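You operate a simulated robot arm through the tools that you are given. There is no shell and no other tool. Be economical: measure what you need, move in short steps, check, and stop when the job is done.

You run a simulated robot arm. Do the job below in one go: nothing can be reset, and whatever is moved stays where it is left.

JOB
Seat the ring in the orange nest and oil it once.
Fine: black plunger, with the table locked by the yellow knob; then unlock it and turn that nest back where it stood.

The check looks at the end state, three seconds after you hand in, the way a careful person would. Anything else that was tipped, shoved, dropped, spilled or broken makes it a failure.

ROBOT AND FRAMES
A 7-joint arm with a two-finger parallel gripper, fixed in place. Base frame: the origin is at the foot of the arm, x ahead of it, y to its left, z up; the work surface is at about z = 0. Readings come in mm, degrees, newtons and seconds.
With the tool pointing down near the work surface it reaches from about 220 to 580 mm from the base axis. Its first joint turns from -66.0 to 66.0 degrees. Payload 2.5 kg.
Tool frame: the origin (TCP) lies between the finger pads and is the grasp point; the fingertips stand 23 mm ahead of it; z points along the fingers, y is the line along which they close. The gripper opens to 94 mm. The fingers are 38 mm wide and 10 mm thick; the gripper's body (54 by 96 mm) begins 39 mm behind the TCP.
Orientation is told as [roll, pitch, yaw] about the base's x, y, z axes, in that order, counted from this pose: with the fingers straight down and closing along the base's y, the tool's x points along the base's -x, its y along +y and its z along -z.

CONTROLS
- The arm moves only by the tool arm_command. Its argument "commands" is one flat list of numbers, 7 for each row, row after row: the shift along the base's x, y, z in mm, then the turn, a rotation vector about the base's x, y, z in degrees, then the opening, from 0 (shut) to 1 (fully open). In form: [x, y, z, wx, wy, wz, jaw, x, y, z, wx, wy, wz, jaw, ...]. A call has 1 to 12 rows; each row shifts and turns the commanded pose from where the row before left it. Rows are played at 5 a second. More than 50 mm and 8.6 degrees between two rows, or a gripper value outside its range, and nothing of the call is played. Where a pose cannot be reached the arm comes as near as it can. A force on the tool above 40 N (or 10 N above the force at the start of the call, whichever is more), or a blocked arm, ends the call early, and 0.2 s more pass. The fingers move at their own pace (about 108 mm/s each) and stop on an object; they squeeze with about 44 N. The grip force told is the motor's: it shows also when the fingers shut on nothing. Time passes only in rows, and 0.2 s behind the last, so rows that do not move let the fingers close. It gives the time, the measured TCP pose, the force on the tool (base axes), the opening and the grip force at its end, in the units of the frame above (readings bear some noise), with the torque about the TCP (base axes, N m) and any sound that the robot's microphone picked up, and new pictures: "pictures" is both (left out), scene, wrist or none.
- Cameras (640 x 400 px; columns grow to the right, rows downward): "scene" is fixed at [121.7, -408.5, 539.4]; the picture's right is [0.80, -0.60, 0.00], its down [-0.38, -0.50, -0.78] and it looks along [0.47, 0.62, -0.62] (base axes); focal length 356 px, centre (320, 200). "wrist" rides on the gripper at [86, 16, -75] in the tool frame; the picture's right is [-0.18, 0.98, 0.00], its down [-0.58, -0.11, -0.81] and it looks along [-0.79, -0.15, 0.59] (tool axes); focal length 243 px, centre (320, 200). There is no depth. A picture from a camera that has moved, and an enlarged one, comes with that camera's place and axes in the base frame and with its lens.
- inspect(camera, box): a new picture of the part [left, top, right, bottom] of that camera's present view, enlarged. The clock stands still meanwhile.
- hand_in(): hands the job in; it is judged then, once.

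Work in short steps. Places have to be worked out from the pictures, the camera data and where the tool is seen: move nearer, look again, correct. Check each grasp and each placing, and mend what went wrong. You have 120 turns and 200 pictures in all, those below and enlarged ones among them. Open the gripper and draw the arm clear of the work before you hand the job in, unless the task says otherwise; then end with one line.

The tools are called by a JSON object that holds its "name" and its "arguments". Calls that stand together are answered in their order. arm_command: Moves the arm, as the interface text tells. Its arguments: {"type":"object","properties":{"commands":{"type":"array"},"pictures":{"type":"string","enum":["both","scene","wrist","none"]}},"required":["commands"]} The other tools are called the same way: inspect (camera, box) takes an enlarged picture of a part of a camera's view; hand_in () hands the job in.

At the start:

```text
t: 0.0
tcp_pos: [346.0, -167.9, 297.5]
tcp_rot: [0.0, 0.0, 0.0]
force: [0.0, 0.0, -0.5]
moment: [0.0, 0.03, -0.01]
gripper_width: 94.0
gripper_force: 0.2
```

scene: 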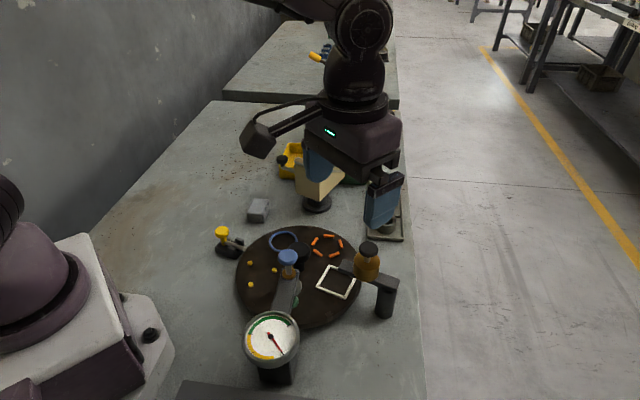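
wrist: 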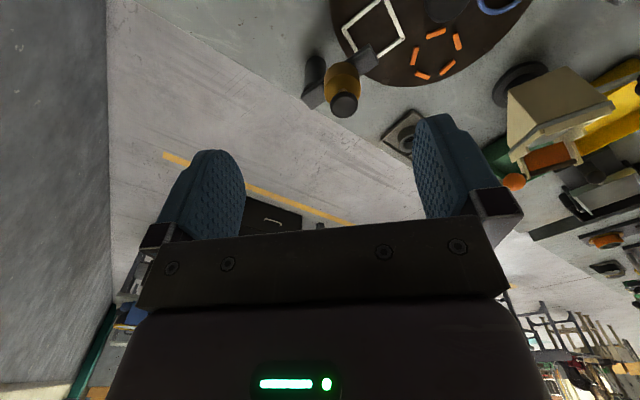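

The scene shows a rotary table with several nests, a gauge, an oiler, a yellow knob and other items. I'll enlarge the areas before moving.

{"name": "inspect", "arguments": {"camera": "scene", "box": [200, 210, 420, 390]}}

{"name": "inspect", "arguments": {"camera": "scene", "box": [230, 120, 430, 250]}}

{"name": "inspect", "arguments": {"camera": "wrist", "box": [290, 0, 640, 220]}}

```text
2.22 times, centred on (310, 300) of scene
camera zoom: at [121.7, -408.5, 539.4], right [0.8, -0.6, 0.0], down [-0.38, -0.5, -0.78], along [0.47, 0.62, -0.62], focal length 790 px, centre (342, -22)
```

zoom: 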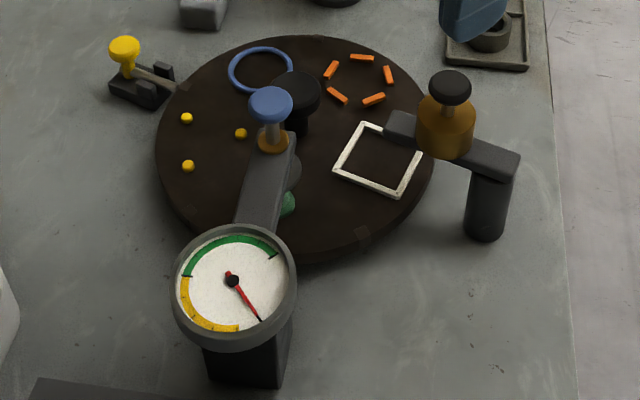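

```text
3.08 times, centred on (330, 185) of scene
camera zoom: at [121.7, -408.5, 539.4], right [0.8, -0.6, 0.0], down [-0.38, -0.5, -0.78], along [0.47, 0.62, -0.62], focal length 1094 px, centre (289, 246)
```

zoom: 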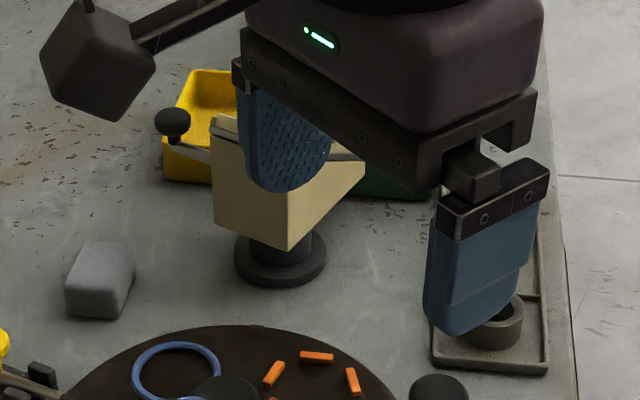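

```text
1.82 times, centred on (465, 110) of wrist
camera zoom: at [259.0, -152.2, 372.3], right [0.18, 0.98, 0.0], down [0.58, -0.11, 0.81], along [0.79, -0.15, -0.59], focal length 441 px, centre (56, 364)
```

zoom: 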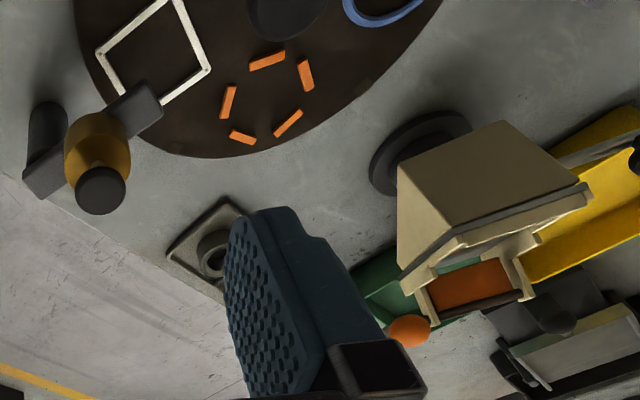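

The ring is probably the grey cylinder in the tray near the edge. I'm moving the arm back and up, tilted, so both cameras see the turntable.

{"name": "arm_command", "arguments": {"commands": [-20, 20, 20, 0, 5, 0, 1, -20, 20, 20, 0, 5, 0, 1, -20, 20, 20, 0, 5, 0, 1, -20, 20, 20, 0, 5, 0, 1, -20, 20, 10, 0, 5, 0, 1, 0, 0, 0, 0, 0, 0, 1]}}

```text
t: 1.4
tcp_pos: [246.8, -68.2, 387.6]
tcp_rot: [0.0, 25.1, 0.1]
force: [0.5, 0.4, 0.4]
moment: [0.0, -0.02, -0.01]
gripper_width: 93.9
gripper_force: 0.0
camera wrist: at [199.4, -52.2, 491.6], right [0.17, 0.98, -0.08], down [0.87, -0.11, 0.48], along [0.47, -0.15, -0.87], focal length 243 px, centre (320, 200)
```

scene: 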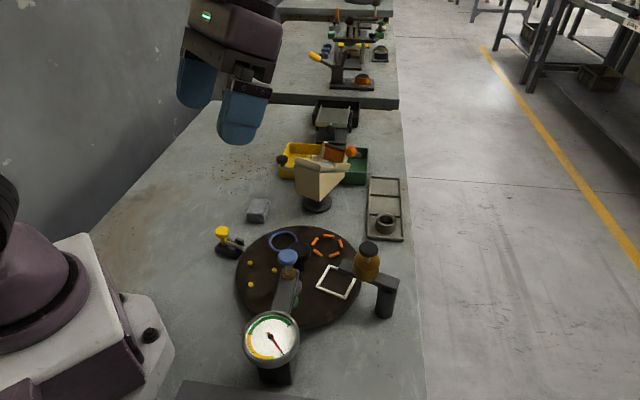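
wrist: 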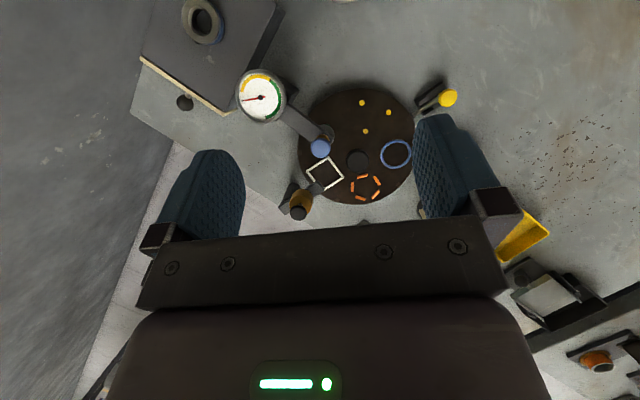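

There is also a ring-like thing on a dark box near the base. I'm enlarging it, the tray and the table.

{"name": "inspect", "arguments": {"camera": "wrist", "box": [120, 0, 300, 120]}}

{"name": "inspect", "arguments": {"camera": "wrist", "box": [270, 80, 470, 220]}}

{"name": "inspect", "arguments": {"camera": "scene", "box": [260, 120, 420, 250]}}

{"name": "inspect", "arguments": {"camera": "scene", "box": [260, 0, 420, 110]}}

```text
3.33 times, centred on (210, 60) of wrist
camera zoom: at [199.4, -52.2, 491.6], right [0.17, 0.98, -0.08], down [0.87, -0.11, 0.48], along [0.47, -0.15, -0.87], focal length 809 px, centre (687, 667)
```

zoom: 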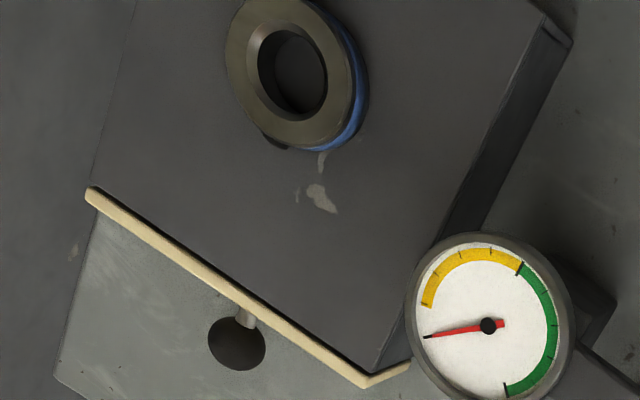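

```text
2.86 times, centred on (370, 150) of wrist
camera zoom: at [199.4, -52.2, 491.6], right [0.17, 0.98, -0.08], down [0.87, -0.11, 0.48], along [0.47, -0.15, -0.87], focal length 693 px, centre (177, 343)
```

zoom: 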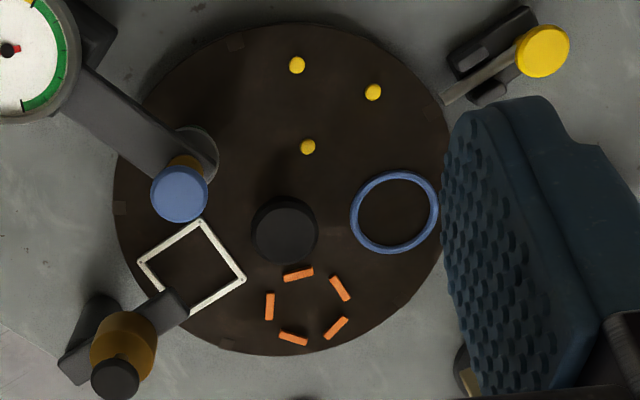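

```text
3.08 times, centred on (340, 185) of scene
camera zoom: at [121.7, -408.5, 539.4], right [0.8, -0.6, 0.0], down [-0.38, -0.5, -0.78], along [0.47, 0.62, -0.62], focal length 1094 px, centre (258, 246)
```

zoom: 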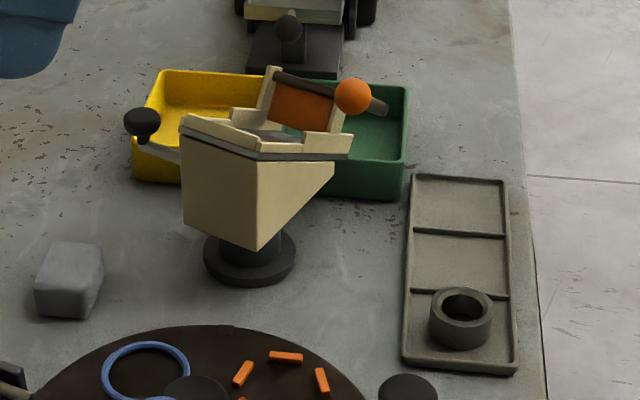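

```text
3.64 times, centred on (340, 55) of scene
camera zoom: at [121.7, -408.5, 539.4], right [0.8, -0.6, 0.0], down [-0.38, -0.5, -0.78], along [0.47, 0.62, -0.62], focal length 1293 px, centre (247, 727)
```

zoom: 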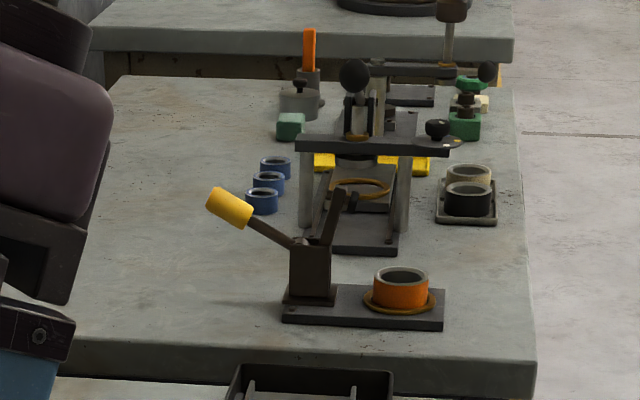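

The turntable centre is about (357,-43), the nest surface is at z≈40, and the orange nest is about (427,-31). Next I'll look at the yellow-knob lock more closely.

{"name": "arm_command", "arguments": {"commands": [0, 30, -30, 0, 0, 0, 1, 0, 30, -30, 0, 0, 0, 1, 0, 30, -30, 0, 0, 0, 1, -10, 20, -20, 0, 0, 0, 1, -10, 10, 0, 0, 0, 0, 1]}}

```text
t: 2.6
tcp_pos: [224.7, 52.9, 277.2]
tcp_rot: [0.0, 25.0, 0.1]
force: [-0.9, 0.6, 0.1]
moment: [-0.05, 0.01, -0.03]
gripper_width: 94.0
gripper_force: 0.2
camera wrist: at [178.0, 68.3, 381.5], right [0.17, 0.98, -0.08], down [0.87, -0.11, 0.49], along [0.47, -0.15, -0.87], focal length 243 px, centre (320, 200)
```

scene: 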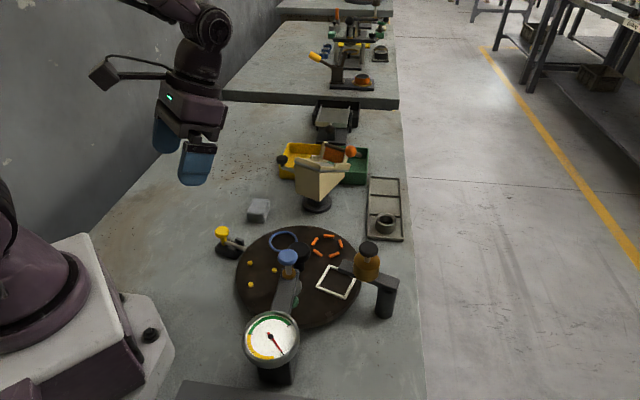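
wrist: 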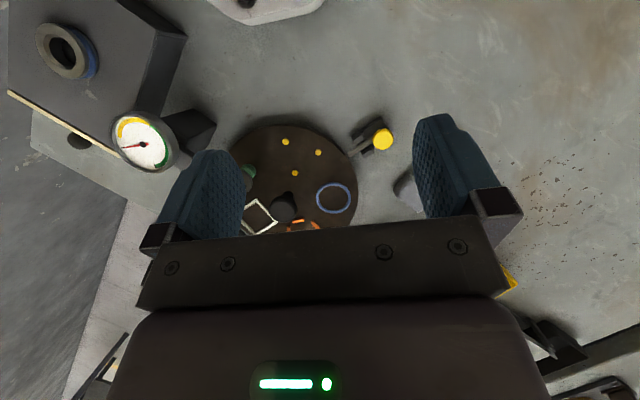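

{"name": "inspect", "arguments": {"camera": "wrist", "box": [310, 100, 430, 180]}}

{"name": "inspect", "arguments": {"camera": "scene", "box": [200, 215, 300, 290]}}

{"name": "inspect", "arguments": {"camera": "wrist", "box": [0, 0, 200, 180]}}

{"name": "inspect", "arguments": {"camera": "scene", "box": [260, 230, 410, 330]}}

```text
5.00 times, centred on (370, 140) of wrist
camera zoom: at [178.0, 68.3, 381.5], right [0.17, 0.98, -0.08], down [0.87, -0.11, 0.49], along [0.47, -0.15, -0.87], focal length 1213 px, centre (70, 500)
```

zoom: 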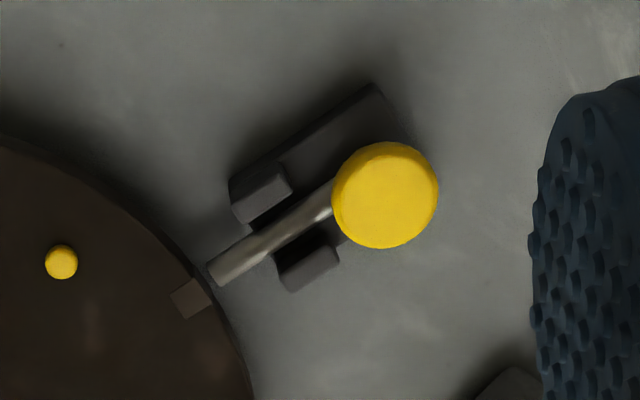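

```text
5.33 times, centred on (250, 252) of scene
camera zoom: at [121.7, -408.5, 539.4], right [0.8, -0.6, 0.0], down [-0.38, -0.5, -0.78], along [0.47, 0.62, -0.62], focal length 1896 px, centre (693, -80)
```

zoom: 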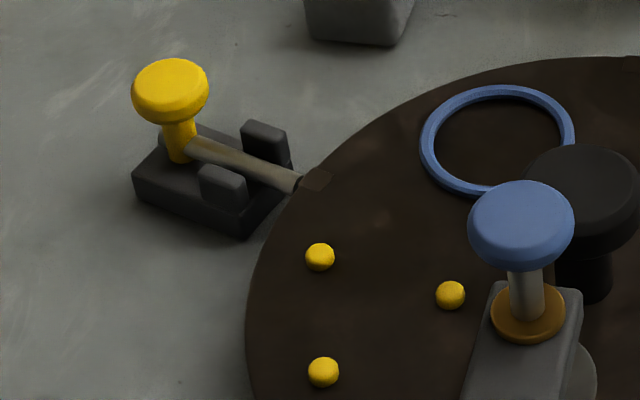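

```text
2.22 times, centred on (100, 90) of wrist
camera zoom: at [178.0, 68.3, 381.5], right [0.17, 0.98, -0.08], down [0.87, -0.11, 0.49], along [0.47, -0.15, -0.87], focal length 539 px, centre (809, 444)
```

zoom: 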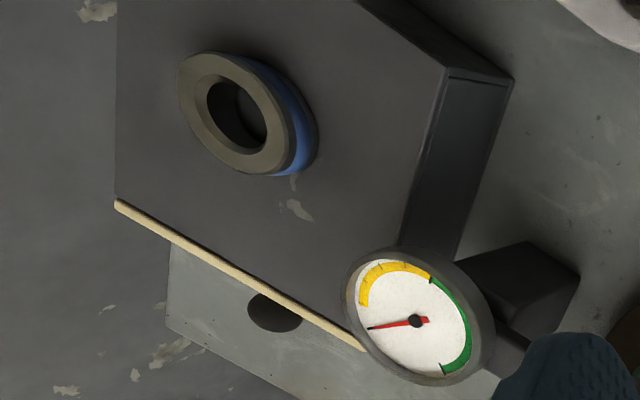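

```text
4.00 times, centred on (335, 280) of scene
camera zoom: at [121.7, -408.5, 539.4], right [0.8, -0.6, 0.0], down [-0.38, -0.5, -0.78], along [0.47, 0.62, -0.62], focal length 1422 px, centre (260, -120)
```

zoom: 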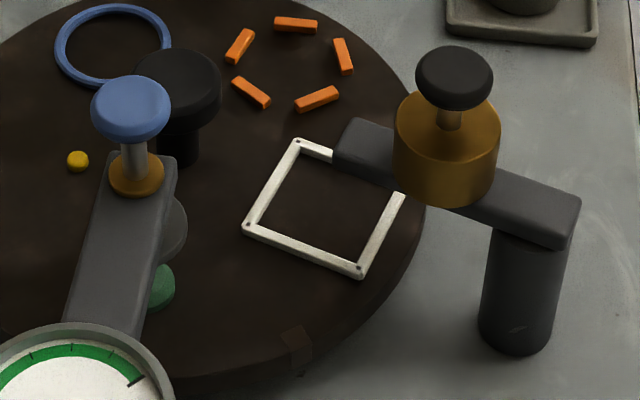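

The lock is a bolt with a yellow knob that slides into rim notches; it looks withdrawn now. I'm moving over to view the tray ring with the tool upright.

{"name": "arm_command", "arguments": {"commands": [45, -19, 0, 0, -5, 0, 1, 45, -19, 0, 0, -5, 0, 1, 45, -19, -10, 0, -5, 0, 1, 45, -19, -20, 0, -5, 0, 1, 45, -19, -20, 0, -5, 0, 1, 0, 0, 0, 0, 0, 0, 1]}}

```text
refused: row 4 steps farther than a row can; nothing moved
```

{"name": "arm_command", "arguments": {"commands": [38, -16, 0, 0, -5, 0, 1, 38, -16, 0, 0, -5, 0, 1, 38, -16, -10, 0, -5, 0, 1, 38, -16, -14, 0, -5, 0, 1, 38, -16, -14, 0, -5, 0, 1, 38, -15, -14, 0, 0, 0, 1, 0, 0, 0, 0, 0, 0, 1]}}

```text
t: 4.2
tcp_pos: [452.9, -42.3, 225.4]
tcp_rot: [0.0, 0.0, 0.0]
force: [0.5, 0.7, -0.9]
moment: [0.01, -0.01, 0.01]
gripper_width: 94.0
gripper_force: 0.1
camera wrist: at [366.5, -26.7, 300.3], right [0.18, 0.98, 0.0], down [0.58, -0.11, 0.81], along [0.79, -0.15, -0.59], focal length 243 px, centre (320, 200)
```

scene: 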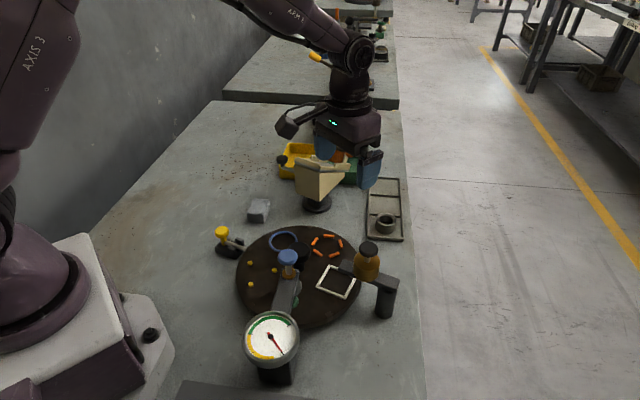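
wrist: 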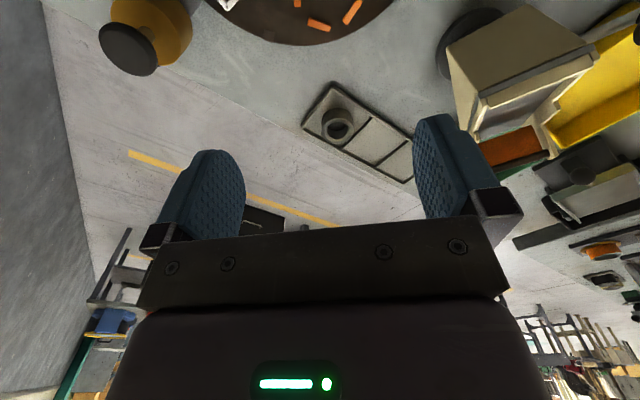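

Ring estimated at (576,-42). I'm enlarging the view for its height and the tray walls.

{"name": "inspect", "arguments": {"camera": "wrist", "box": [280, 60, 440, 180]}}

{"name": "inspect", "arguments": {"camera": "scene", "box": [350, 170, 430, 250]}}

```text
3.33 times, centred on (360, 120) of wrist
camera zoom: at [366.5, -26.7, 300.3], right [0.18, 0.98, 0.0], down [0.58, -0.11, 0.81], along [0.79, -0.15, -0.59], focal length 809 px, centre (187, 467)
```

zoom: 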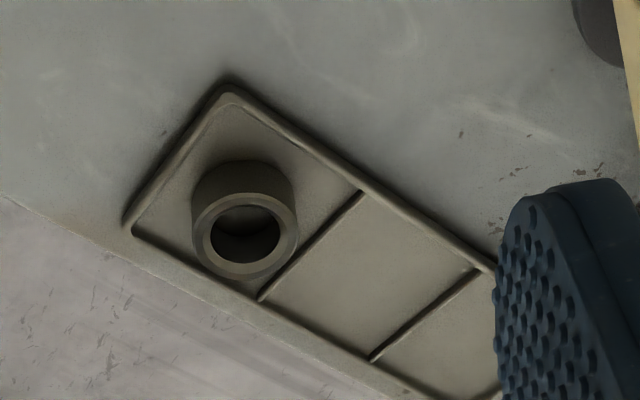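

```text
5.00 times, centred on (390, 210) of scene
camera zoom: at [121.7, -408.6, 539.4], right [0.8, -0.6, 0.0], down [-0.38, -0.5, -0.78], along [0.47, 0.62, -0.62], focal length 1778 px, centre (-30, 150)
```

zoom: 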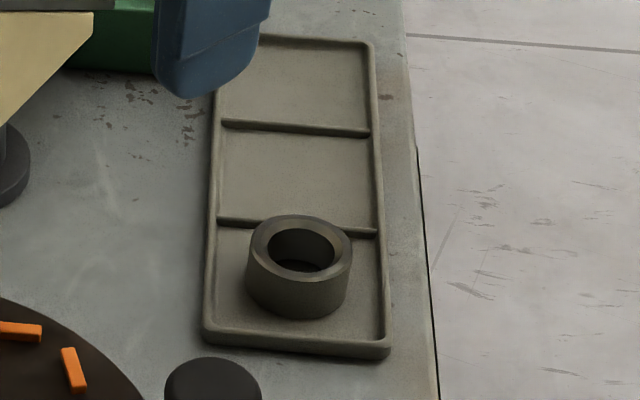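

Ring OD is about 44 mm and its height about 27 mm, in the corner cell. I'm moving nearer to refine.

{"name": "arm_command", "arguments": {"commands": [30, 0, -30, 0, 0, 0, 0.75, 30, 1, -30, 0, 0, 0, 0.75, 20, 0, -30, 0, 0, 0, 0.75, 0, 0, 0, 0, 0, 0, 0.75], "pictures": "wrist"}}

{"name": "inspect", "arguments": {"camera": "wrist", "box": [240, 60, 440, 185]}}

```text
t: 5.2
tcp_pos: [534.9, -41.4, 132.9]
tcp_rot: [0.0, 0.0, 0.1]
force: [0.2, 0.0, -0.4]
moment: [-0.01, -0.01, 0.02]
gripper_width: 70.3
gripper_force: 0.1
camera wrist: at [447.5, -25.8, 207.8], right [0.18, 0.98, 0.0], down [0.58, -0.11, 0.81], along [0.79, -0.15, -0.59], focal length 243 px, centre (320, 200)
```

wrist: 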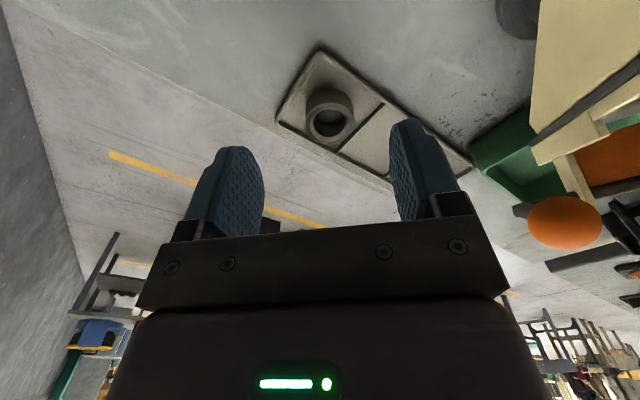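

```text
3.20 times, centred on (340, 122) of wrist
camera zoom: at [447.5, -25.8, 207.8], right [0.18, 0.98, 0.0], down [0.58, -0.11, 0.81], along [0.79, -0.15, -0.59], focal length 776 px, centre (256, 448)
```

zoom: 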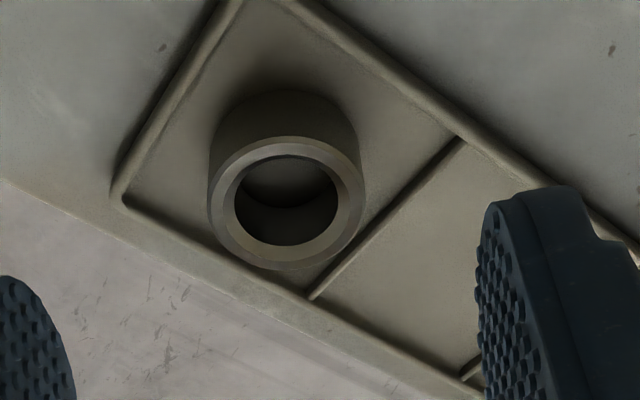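

Ring centre at (576,-42). I'm moving above it, then down to TCP z≈60 as a check.

{"name": "arm_command", "arguments": {"commands": [21, 0, -20, 0, 0, 0, 0.7, 20, -1, -20, 0, 0, 0, 0.7, 0, 0, -20, 0, 0, 0, 0.7, 0, 0, -8, 0, 0, 0, 0.7, 0, 0, 0, 0, 0, 0, 0.7]}}

```text
t: 6.4
tcp_pos: [572.5, -41.8, 66.4]
tcp_rot: [0.0, 0.0, 0.2]
force: [-0.8, 0.9, 0.3]
moment: [0.01, 0.04, 0.0]
gripper_width: 65.7
gripper_force: 0.0
camera wrist: at [487.6, -26.5, 141.9], right [0.18, 0.98, 0.0], down [0.58, -0.11, 0.81], along [0.79, -0.15, -0.59], focal length 243 px, centre (320, 200)
```

scene: 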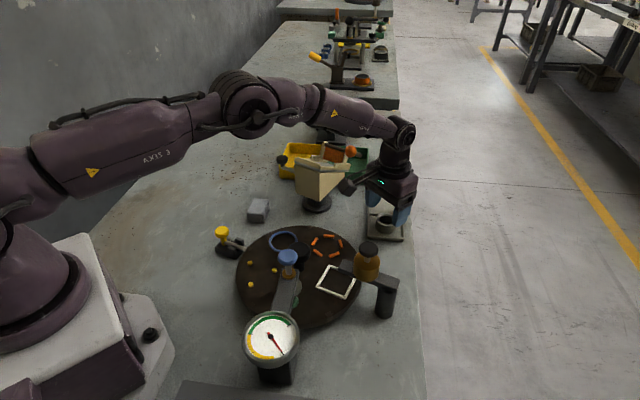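
wrist: 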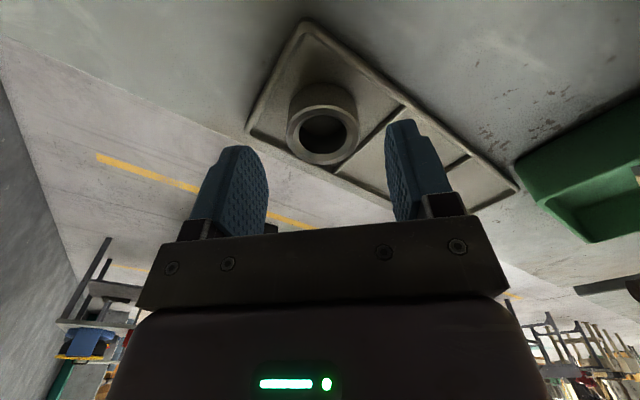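

Ring confirmed at (576,-42). I'm going down to TCP z≈37 and closing.

{"name": "arm_command", "arguments": {"commands": [2, 0, -15, 0, 0, 0, 0.7, 1, 0, -14, 0, 0, 0, 0.7, 0, 0, 0, 0, 0, 0, 0.7, 0, 0, 0, 0, 0, 0, 0.3, 0, 0, 0, 0, 0, 0, 0.3, 0, 0, 0, 0, 0, 0, 0.3]}}

```text
t: 7.8
tcp_pos: [578.6, -43.3, 37.6]
tcp_rot: [0.0, 0.0, -0.1]
force: [0.6, -0.7, 0.4]
moment: [0.01, 0.01, -0.04]
gripper_width: 42.7
gripper_force: 43.6
camera wrist: at [491.5, -27.8, 113.1], right [0.18, 0.98, 0.0], down [0.58, -0.11, 0.81], along [0.79, -0.15, -0.59], focal length 243 px, centre (320, 200)
```

scene: 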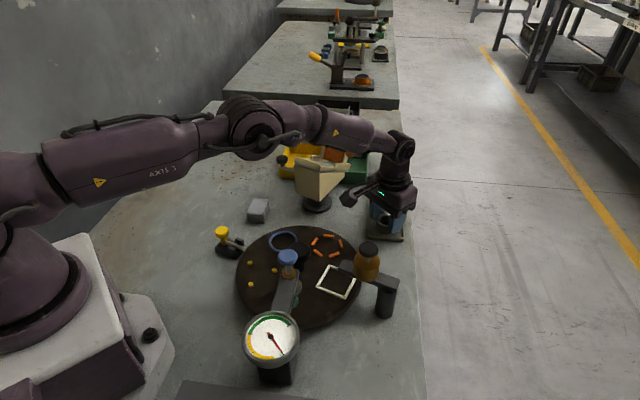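
wrist: 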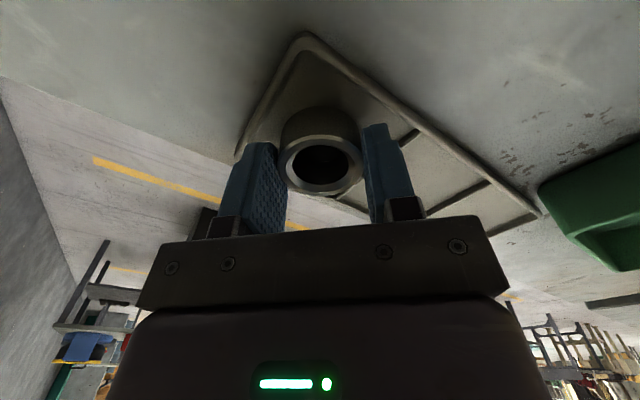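

Gripped at 42.7 mm with 44 N. Lifting straight up.

{"name": "arm_command", "arguments": {"commands": [0, 0, 15, 0, 0, 0, 0.3, -10, 0, 30, 0, 0, 0, 0.3, -25, 0, 30, 0, 0, 0, 0.3, -30, 0, 25, 0, 0, 0, 0.3, -30, 0, 0, 0, 0, 0, 0.3, 0, 0, 0, 0, 0, 0, 0.3]}}

{"name": "inspect", "arguments": {"camera": "wrist", "box": [220, 80, 420, 205]}}

{"name": "inspect", "arguments": {"camera": "scene", "box": [290, 140, 430, 250]}}

```text
t: 9.2
tcp_pos: [482.1, -43.1, 136.8]
tcp_rot: [0.0, 0.1, -0.1]
force: [-0.1, -0.3, 0.1]
moment: [-0.02, -0.01, 0.02]
gripper_width: 28.0
gripper_force: 0.1
camera wrist: at [394.6, -28.1, 213.0], right [0.18, 0.98, 0.0], down [0.58, -0.11, 0.81], along [0.79, -0.15, -0.59], focal length 243 px, centre (320, 200)
```

scene: 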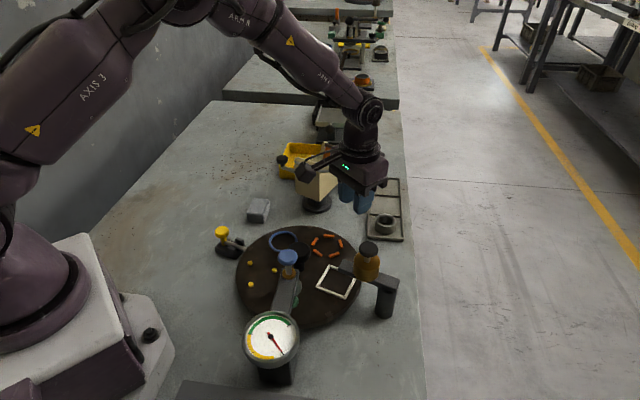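
wrist: 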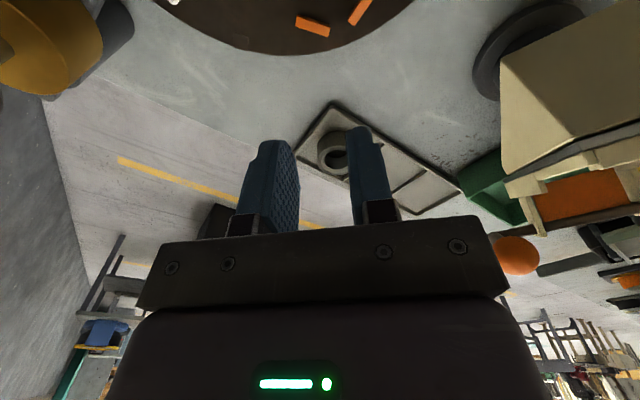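

```text
3.20 times, centred on (320, 142) of wrist
camera zoom: at [394.6, -28.1, 213.0], right [0.18, 0.98, 0.0], down [0.58, -0.11, 0.81], along [0.79, -0.15, -0.59], focal length 776 px, centre (320, 384)
```

zoom: 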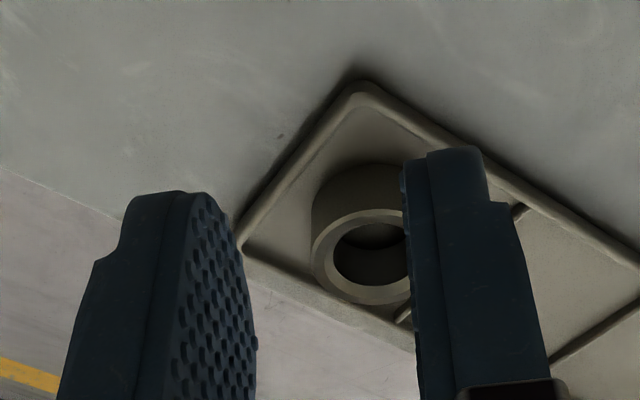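

```text
3.64 times, centred on (360, 195) of scene
camera zoom: at [121.7, -408.5, 539.4], right [0.8, -0.6, 0.0], down [-0.38, -0.5, -0.78], along [0.47, 0.62, -0.62], focal length 1293 px, centre (174, 218)
```

zoom: 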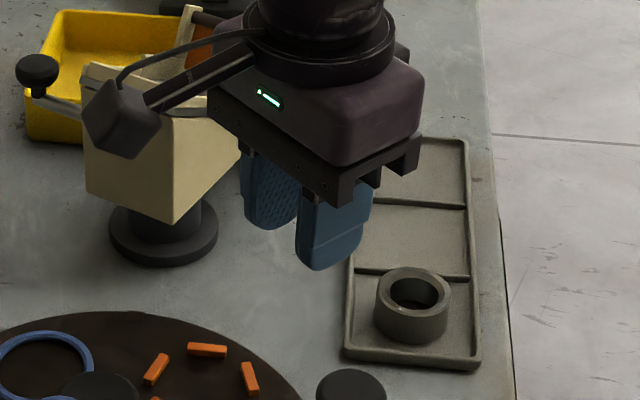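

The ring slipped out: the fingers only held its top 11 mm. It still stands in the tray at about (574,-43), so I'm returning to look and then grip deeper.

{"name": "arm_command", "arguments": {"commands": [30, 0, 0, 0, 0, 0, 0.65, 30, 0, -10, 0, 0, 0, 0.65, 28, 0, -30, 0, 0, 0, 0.65, 3, 0, -30, 0, 0, 0, 0.65, 0, 0, 0, 0, 0, 0, 0.65], "pictures": "none"}}

{"name": "inspect", "arguments": {"camera": "wrist", "box": [220, 60, 440, 220]}}

{"name": "inspect", "arguments": {"camera": "scene", "box": [340, 170, 440, 250]}}

```text
t: 10.4
tcp_pos: [574.2, -43.3, 68.4]
tcp_rot: [0.0, 0.0, 0.1]
force: [0.1, 0.5, 0.1]
moment: [-0.02, 0.01, 0.01]
gripper_width: 61.0
gripper_force: 0.0
```

```text
2.50 times, centred on (330, 140) of wrist
camera zoom: at [487.2, -27.1, 143.5], right [0.18, 0.98, 0.0], down [0.58, -0.11, 0.81], along [0.79, -0.15, -0.59], focal length 606 px, centre (295, 350)
```

zoom: 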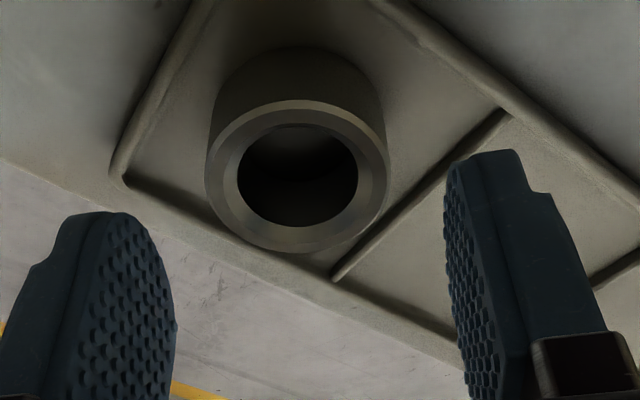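

```text
5.00 times, centred on (390, 210) of scene
camera zoom: at [121.7, -408.5, 539.4], right [0.8, -0.6, 0.0], down [-0.38, -0.5, -0.78], along [0.47, 0.62, -0.62], focal length 1778 px, centre (-30, 150)
```

zoom: 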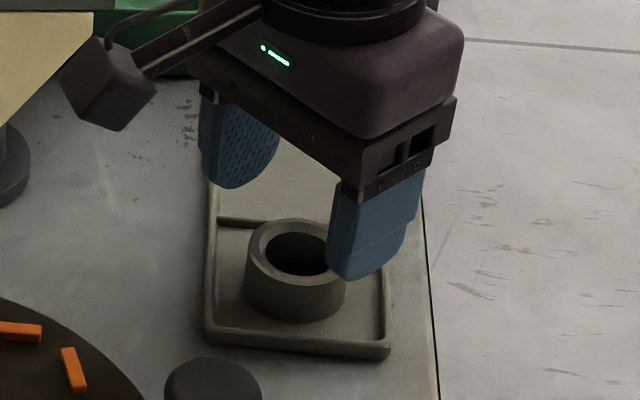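

Ring at (575,-43). Descending to TCP z≈31, with the fingertips just above the tray wall, then closing.

{"name": "arm_command", "arguments": {"commands": [0, 0, -20, 0, 0, 0, 0.65, 0, 0, -13, 0, 0, 0, 0.65, 0, 0, -4, 0, 0, 0, 0.65, 0, 0, 0, 0, 0, 0, 0.65, 0, 0, 0, 0, 0, 0, 0.2, 0, 0, 0, 0, 0, 0, 0.2, 0, 0, 0, 0, 0, 0, 0.2], "pictures": "none"}}

{"name": "inspect", "arguments": {"camera": "scene", "box": [340, 170, 440, 250]}}

```text
t: 12.0
tcp_pos: [575.3, -43.6, 33.6]
tcp_rot: [-0.2, -0.4, 0.0]
force: [8.3, -5.0, 14.8]
moment: [0.27, 0.03, -0.15]
gripper_width: 42.7
gripper_force: 43.7
```

```text
5.00 times, centred on (390, 210) of scene
camera zoom: at [121.6, -408.5, 539.4], right [0.8, -0.6, 0.0], down [-0.38, -0.5, -0.78], along [0.47, 0.62, -0.62], focal length 1778 px, centre (-30, 150)
```

zoom: 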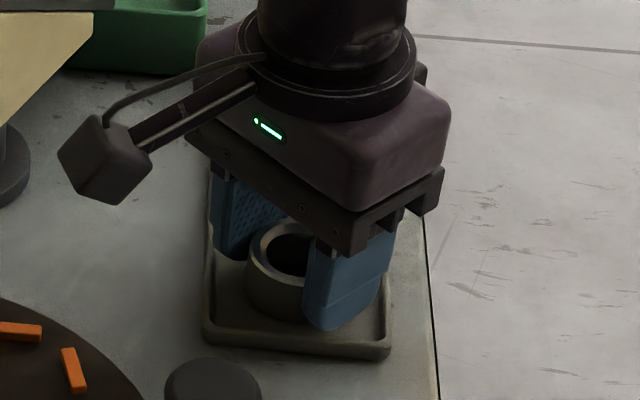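

A finger touches the tray wall lightly (15 N), and the grip is 42.7 mm. I'm lifting slowly a short way to check.

{"name": "arm_command", "arguments": {"commands": [0, 0, 4, 0, 0, 0, 0.2, 0, 0, 5, 0, 0, 0, 0.2, 0, 0, 5, 0, 0, 0, 0.2, 0, 0, 6, 0, 0, 0, 0.2, 0, 0, 0, 0, 0, 0, 0.2], "pictures": "none"}}

{"name": "inspect", "arguments": {"camera": "scene", "box": [340, 170, 440, 250]}}

```text
t: 13.2
tcp_pos: [573.3, -43.8, 51.6]
tcp_rot: [0.0, 0.1, 0.1]
force: [-0.5, 1.4, -2.0]
moment: [-0.02, 0.01, 0.0]
gripper_width: 42.4
gripper_force: 43.9
```

```text
5.00 times, centred on (390, 210) of scene
camera zoom: at [121.7, -408.5, 539.4], right [0.8, -0.6, 0.0], down [-0.38, -0.5, -0.78], along [0.47, 0.62, -0.62], focal length 1778 px, centre (-30, 150)
```

zoom: 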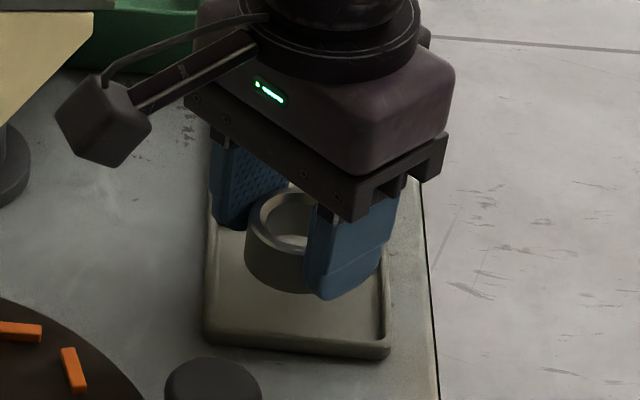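

The ring is held. I'm raising it gently and carrying it back toward the orange nest at moderate speed.

{"name": "arm_command", "arguments": {"commands": [0, 0, 10, 0, 0, 0, 0, 0, 0, 20, 0, 0, 0, 0, -5, 0, 25, 0, 0, 0, 0, -15, 0, 20, 0, 0, 0, 0, -25, 1, 10, 0, 0, 0, 0, -25, 2, 0, 0, 0, 0, 0, -25, 2, 0, 0, 0, 0, 0, -20, 2, 0, 0, 0, 0, 0, -15, 2, 0, 0, 0, 0, 0, 0, 0, 0, 0, 0, 0, 0]}}

{"name": "inspect", "arguments": {"camera": "scene", "box": [280, 150, 420, 270]}}

{"name": "inspect", "arguments": {"camera": "wrist", "box": [220, 60, 440, 220]}}

```text
t: 15.4
tcp_pos: [443.9, -32.8, 137.4]
tcp_rot: [0.0, 0.0, 0.1]
force: [0.3, -0.2, -1.7]
moment: [-0.02, 0.0, -0.02]
gripper_width: 42.7
gripper_force: 43.8
camera wrist: at [356.8, -17.5, 212.4], right [0.18, 0.98, 0.0], down [0.58, -0.11, 0.81], along [0.79, -0.15, -0.59], focal length 243 px, centre (320, 200)
```

scene: 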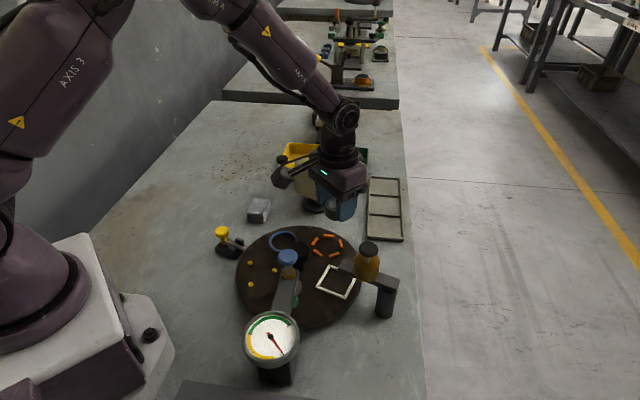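
wrist: 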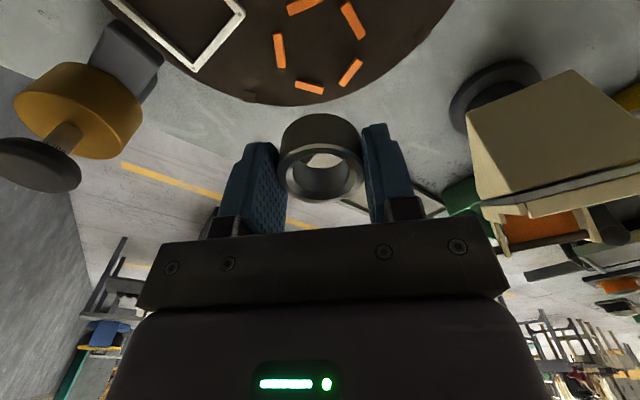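

```text
3.33 times, centred on (350, 210) of scene
camera zoom: at [121.7, -408.5, 539.4], right [0.8, -0.6, 0.0], down [-0.38, -0.5, -0.78], along [0.47, 0.62, -0.62], focal length 1185 px, centre (220, 167)
```

zoom: 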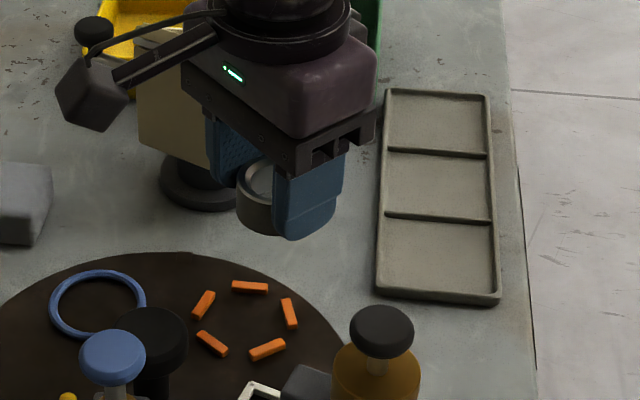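

```text
2.50 times, centred on (330, 140) of wrist
camera zoom: at [356.8, -17.5, 212.4], right [0.18, 0.98, 0.0], down [0.58, -0.11, 0.81], along [0.79, -0.15, -0.59], focal length 606 px, centre (295, 350)
```

zoom: 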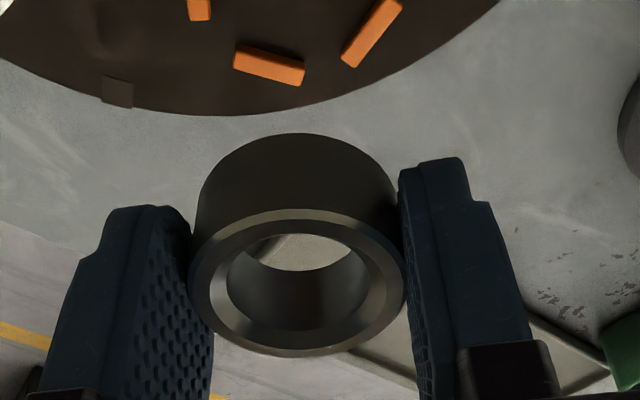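

The ring is centred under the TCP, its bottom about 29 mm below. The nest is at about (424,-32,40), the hub knob at about (351,-43) with its top at z≈80, and the plunger tops at z≈145. I'm moving above the nest.

{"name": "arm_command", "arguments": {"commands": [-10, 0, -10, 0, 0, 0, 0, -10, 1, -15, 0, 0, 0, 0, 0, 0, -15, 0, 0, 0, 0, 0, 0, -10, 0, 0, 0, 0, 0, 0, 0, 0, 0, 0, 0]}}

{"name": "inspect", "arguments": {"camera": "scene", "box": [280, 190, 380, 270]}}

{"name": "inspect", "arguments": {"camera": "wrist", "box": [220, 60, 440, 220]}}

```text
t: 16.6
tcp_pos: [423.1, -31.6, 86.8]
tcp_rot: [0.1, 0.1, 0.0]
force: [-0.2, 0.0, -1.7]
moment: [0.04, -0.02, 0.02]
gripper_width: 42.5
gripper_force: 44.2
camera wrist: at [336.6, -16.8, 161.4], right [0.18, 0.98, 0.0], down [0.58, -0.11, 0.81], along [0.79, -0.15, -0.59], focal length 243 px, centre (320, 200)
```

scene: 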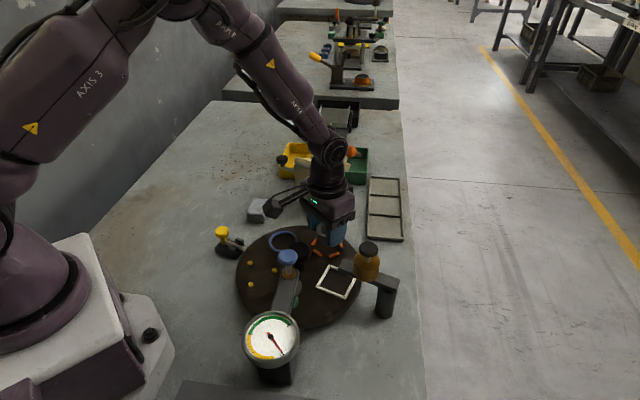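
wrist: 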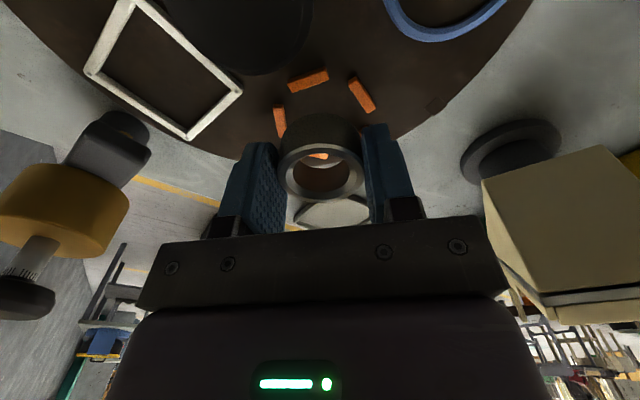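

```text
5.00 times, centred on (330, 230) of scene
camera zoom: at [121.7, -408.5, 539.4], right [0.8, -0.6, 0.0], down [-0.38, -0.5, -0.78], along [0.47, 0.62, -0.62], focal length 1778 px, centre (270, 50)
```

zoom: 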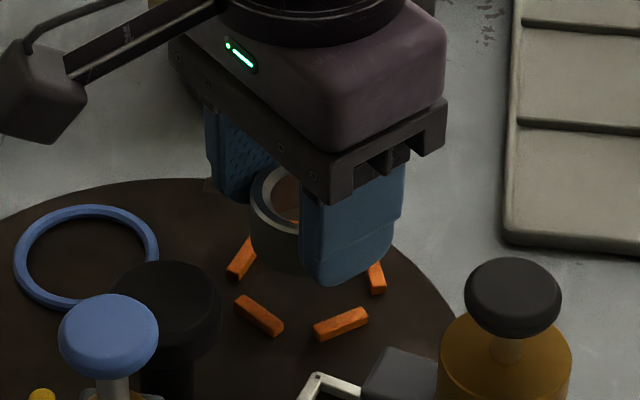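

```text
2.50 times, centred on (330, 140) of wrist
camera zoom: at [336.6, -16.8, 161.4], right [0.18, 0.98, 0.0], down [0.58, -0.11, 0.81], along [0.79, -0.15, -0.59], focal length 606 px, centre (295, 350)
```

zoom: 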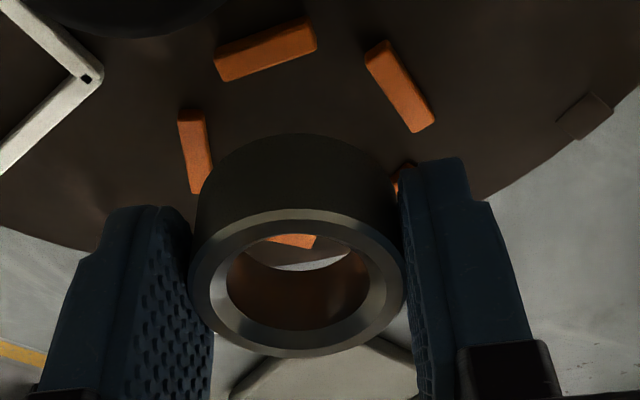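

From this close view the tabs put the nest centre at about (421,-30). I'm lowering to just above the tabs and comparing the gaps around the ring.

{"name": "arm_command", "arguments": {"commands": [-1, 1, -6, 0, 0, 0, 0, 0, 0, -4, 0, 0, 0, 0, 0, 0, 0, 0, 0, 0, 0], "pictures": "none"}}

{"name": "inspect", "arguments": {"camera": "scene", "box": [300, 215, 360, 263]}}

{"name": "inspect", "arguments": {"camera": "wrist", "box": [250, 60, 400, 180]}}

```text
t: 17.4
tcp_pos: [422.7, -31.1, 77.5]
tcp_rot: [-0.1, 0.1, 0.0]
force: [-0.4, 0.1, -1.7]
moment: [-0.03, 0.05, -0.01]
gripper_width: 42.8
gripper_force: 43.5
```

```text
8.33 times, centred on (330, 239) of scene
camera zoom: at [121.7, -408.5, 539.4], right [0.8, -0.6, 0.0], down [-0.38, -0.5, -0.78], along [0.47, 0.62, -0.62], focal length 2963 px, centre (237, -125)
```

zoom: 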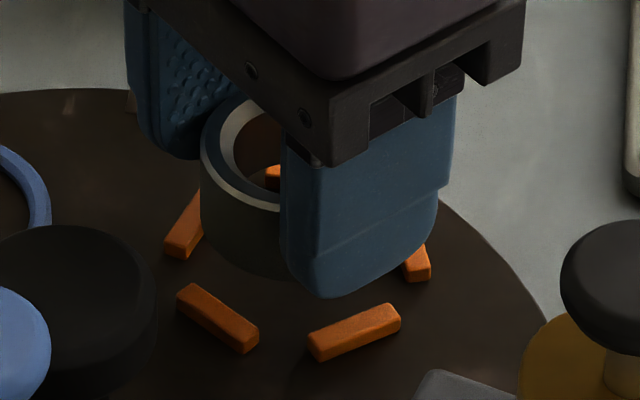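

```text
3.33 times, centred on (325, 120) of wrist
camera zoom: at [336.4, -15.8, 151.6], right [0.18, 0.98, 0.0], down [0.58, -0.11, 0.81], along [0.79, -0.15, -0.59], focal length 809 px, centre (303, 467)
```

zoom: 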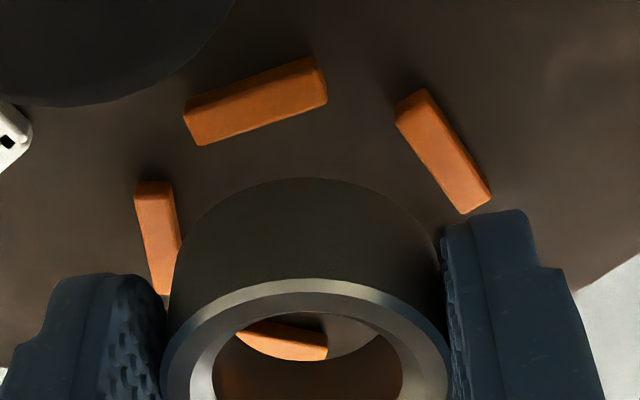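

Fitting the tab pentagon gives a centre of about (421,-30.5), radius ≈25 and tab tops at z≈40. I'm shifting by (-1.5,+0.5) and lowering until just above the tabs.

{"name": "arm_command", "arguments": {"commands": [-1.5, 0.5, -3, 0, 0, 0, 0, 0, 0, -2, 0, 0, 0, 0, 0, 0, 0, 0, 0, 0, 0], "pictures": "none"}}

{"name": "inspect", "arguments": {"camera": "scene", "box": [300, 215, 360, 263]}}

{"name": "inspect", "arguments": {"camera": "wrist", "box": [250, 70, 400, 190]}}

```text
t: 18.2
tcp_pos: [422.0, -31.3, 70.8]
tcp_rot: [0.0, 0.0, 0.1]
force: [-0.2, -0.3, -1.7]
moment: [0.0, 0.03, 0.02]
gripper_width: 43.1
gripper_force: 43.2
```

```text
8.33 times, centred on (330, 239) of scene
camera zoom: at [121.7, -408.5, 539.4], right [0.8, -0.6, 0.0], down [-0.38, -0.5, -0.78], along [0.47, 0.62, -0.62], focal length 2963 px, centre (237, -125)
```

zoom: 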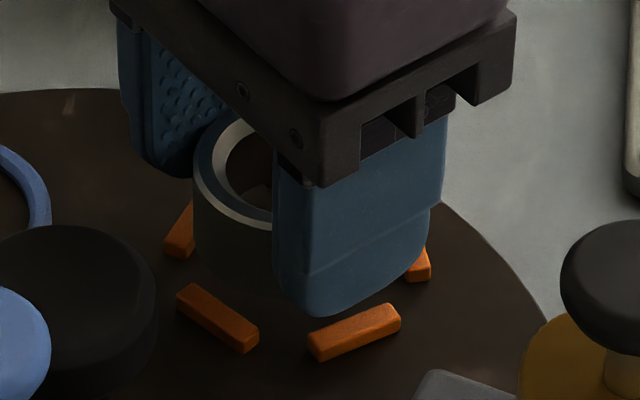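

```text
3.33 times, centred on (325, 130) of wrist
camera zoom: at [334.7, -15.2, 146.3], right [0.18, 0.98, 0.0], down [0.58, -0.11, 0.81], along [0.79, -0.15, -0.59], focal length 809 px, centre (303, 433)
```

zoom: 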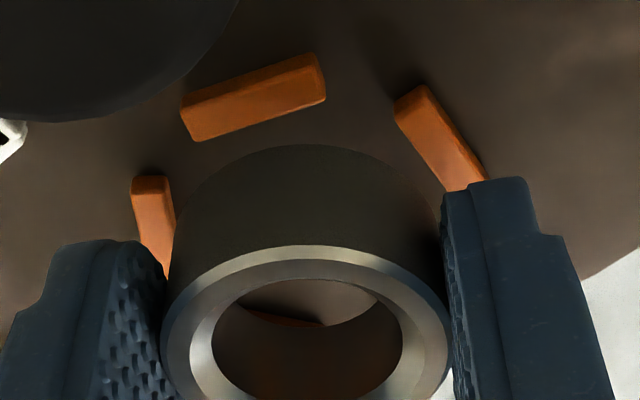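

I need the tab height to settle the centre, so I'm enlarging the tabs strongly in both views.

{"name": "inspect", "arguments": {"camera": "wrist", "box": [285, 75, 375, 135]}}

{"name": "inspect", "arguments": {"camera": "wrist", "box": [300, 150, 348, 180]}}

{"name": "inspect", "arguments": {"camera": "scene", "box": [312, 235, 348, 258]}}

```text
6.67 times, centred on (330, 105) of wrist
camera zoom: at [334.7, -15.2, 146.3], right [0.18, 0.98, 0.0], down [0.58, -0.11, 0.81], along [0.79, -0.15, -0.59], focal length 1618 px, centre (253, 833)
```

zoom: 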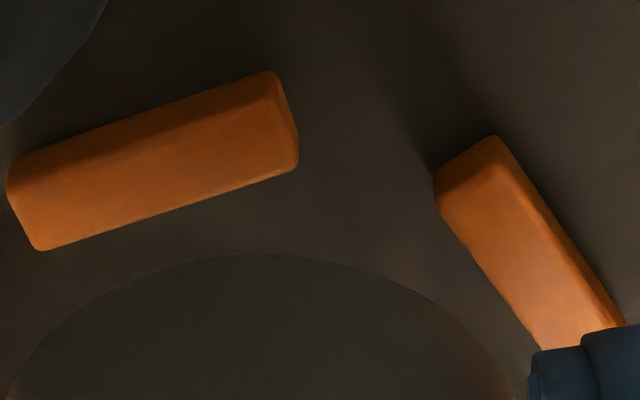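

```text
13.33 times, centred on (324, 165) of wrist
camera zoom: at [334.7, -15.2, 146.3], right [0.18, 0.98, 0.0], down [0.58, -0.11, 0.81], along [0.79, -0.15, -0.59], focal length 3235 px, centre (267, 667)
```

zoom: 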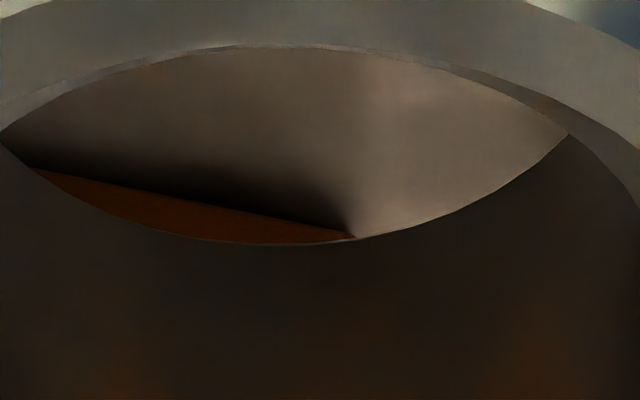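

```text
16.00 times, centred on (330, 246) of scene
camera zoom: at [121.7, -408.5, 539.4], right [0.8, -0.6, 0.0], down [-0.38, -0.5, -0.78], along [0.47, 0.62, -0.62], focal length 5688 px, centre (160, -544)
```

zoom: 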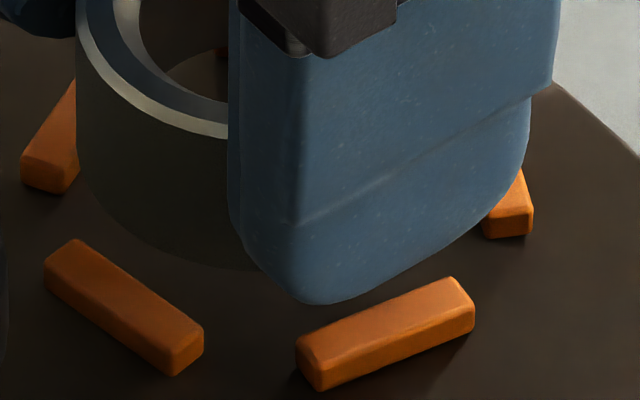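

With the tab occlusion accounted for, a five-tab fit from the unobstructed view gives R≈26.3 and a nest centre of (425.5,-31). The ring therefore needs about +4.5 mm in x. I'm shifting it just above the tabs and checking again.

{"name": "arm_command", "arguments": {"commands": [0, 0, 3, 0, 0, 0, 0, 4.5, 0, 0, 0, 0, 0, 0, 0, 0, -3, 0, 0, 0, 0, 0, 0, 0, 0, 0, 0, 0], "pictures": "none"}}

{"name": "inspect", "arguments": {"camera": "scene", "box": [306, 227, 354, 259]}}

{"name": "inspect", "arguments": {"camera": "wrist", "box": [250, 70, 400, 190]}}

```text
t: 19.2
tcp_pos: [426.6, -31.6, 71.8]
tcp_rot: [0.1, 0.1, 0.2]
force: [0.4, -0.3, -0.3]
moment: [0.0, 0.02, 0.02]
gripper_width: 42.7
gripper_force: 44.6
```

```text
12.50 times, centred on (330, 243) of scene
camera zoom: at [121.7, -408.5, 539.4], right [0.8, -0.6, 0.0], down [-0.38, -0.5, -0.78], along [0.47, 0.62, -0.62], focal length 4444 px, centre (195, -338)
```

zoom: 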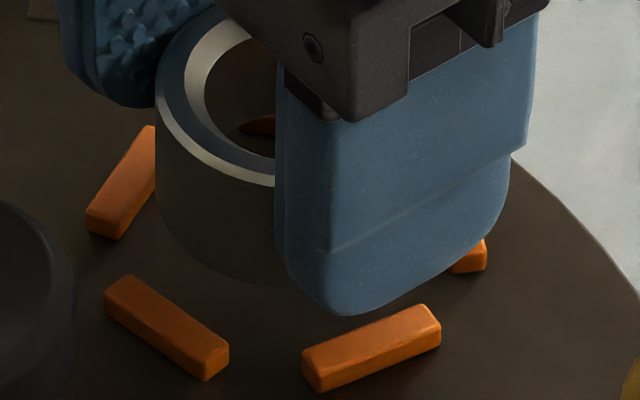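

```text
3.33 times, centred on (325, 130) of wrist
camera zoom: at [339.0, -16.0, 146.5], right [0.18, 0.98, 0.0], down [0.58, -0.11, 0.81], along [0.79, -0.15, -0.59], focal length 809 px, centre (303, 433)
```

zoom: 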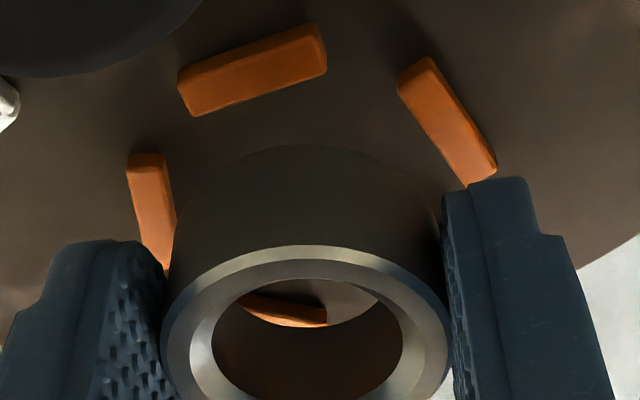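

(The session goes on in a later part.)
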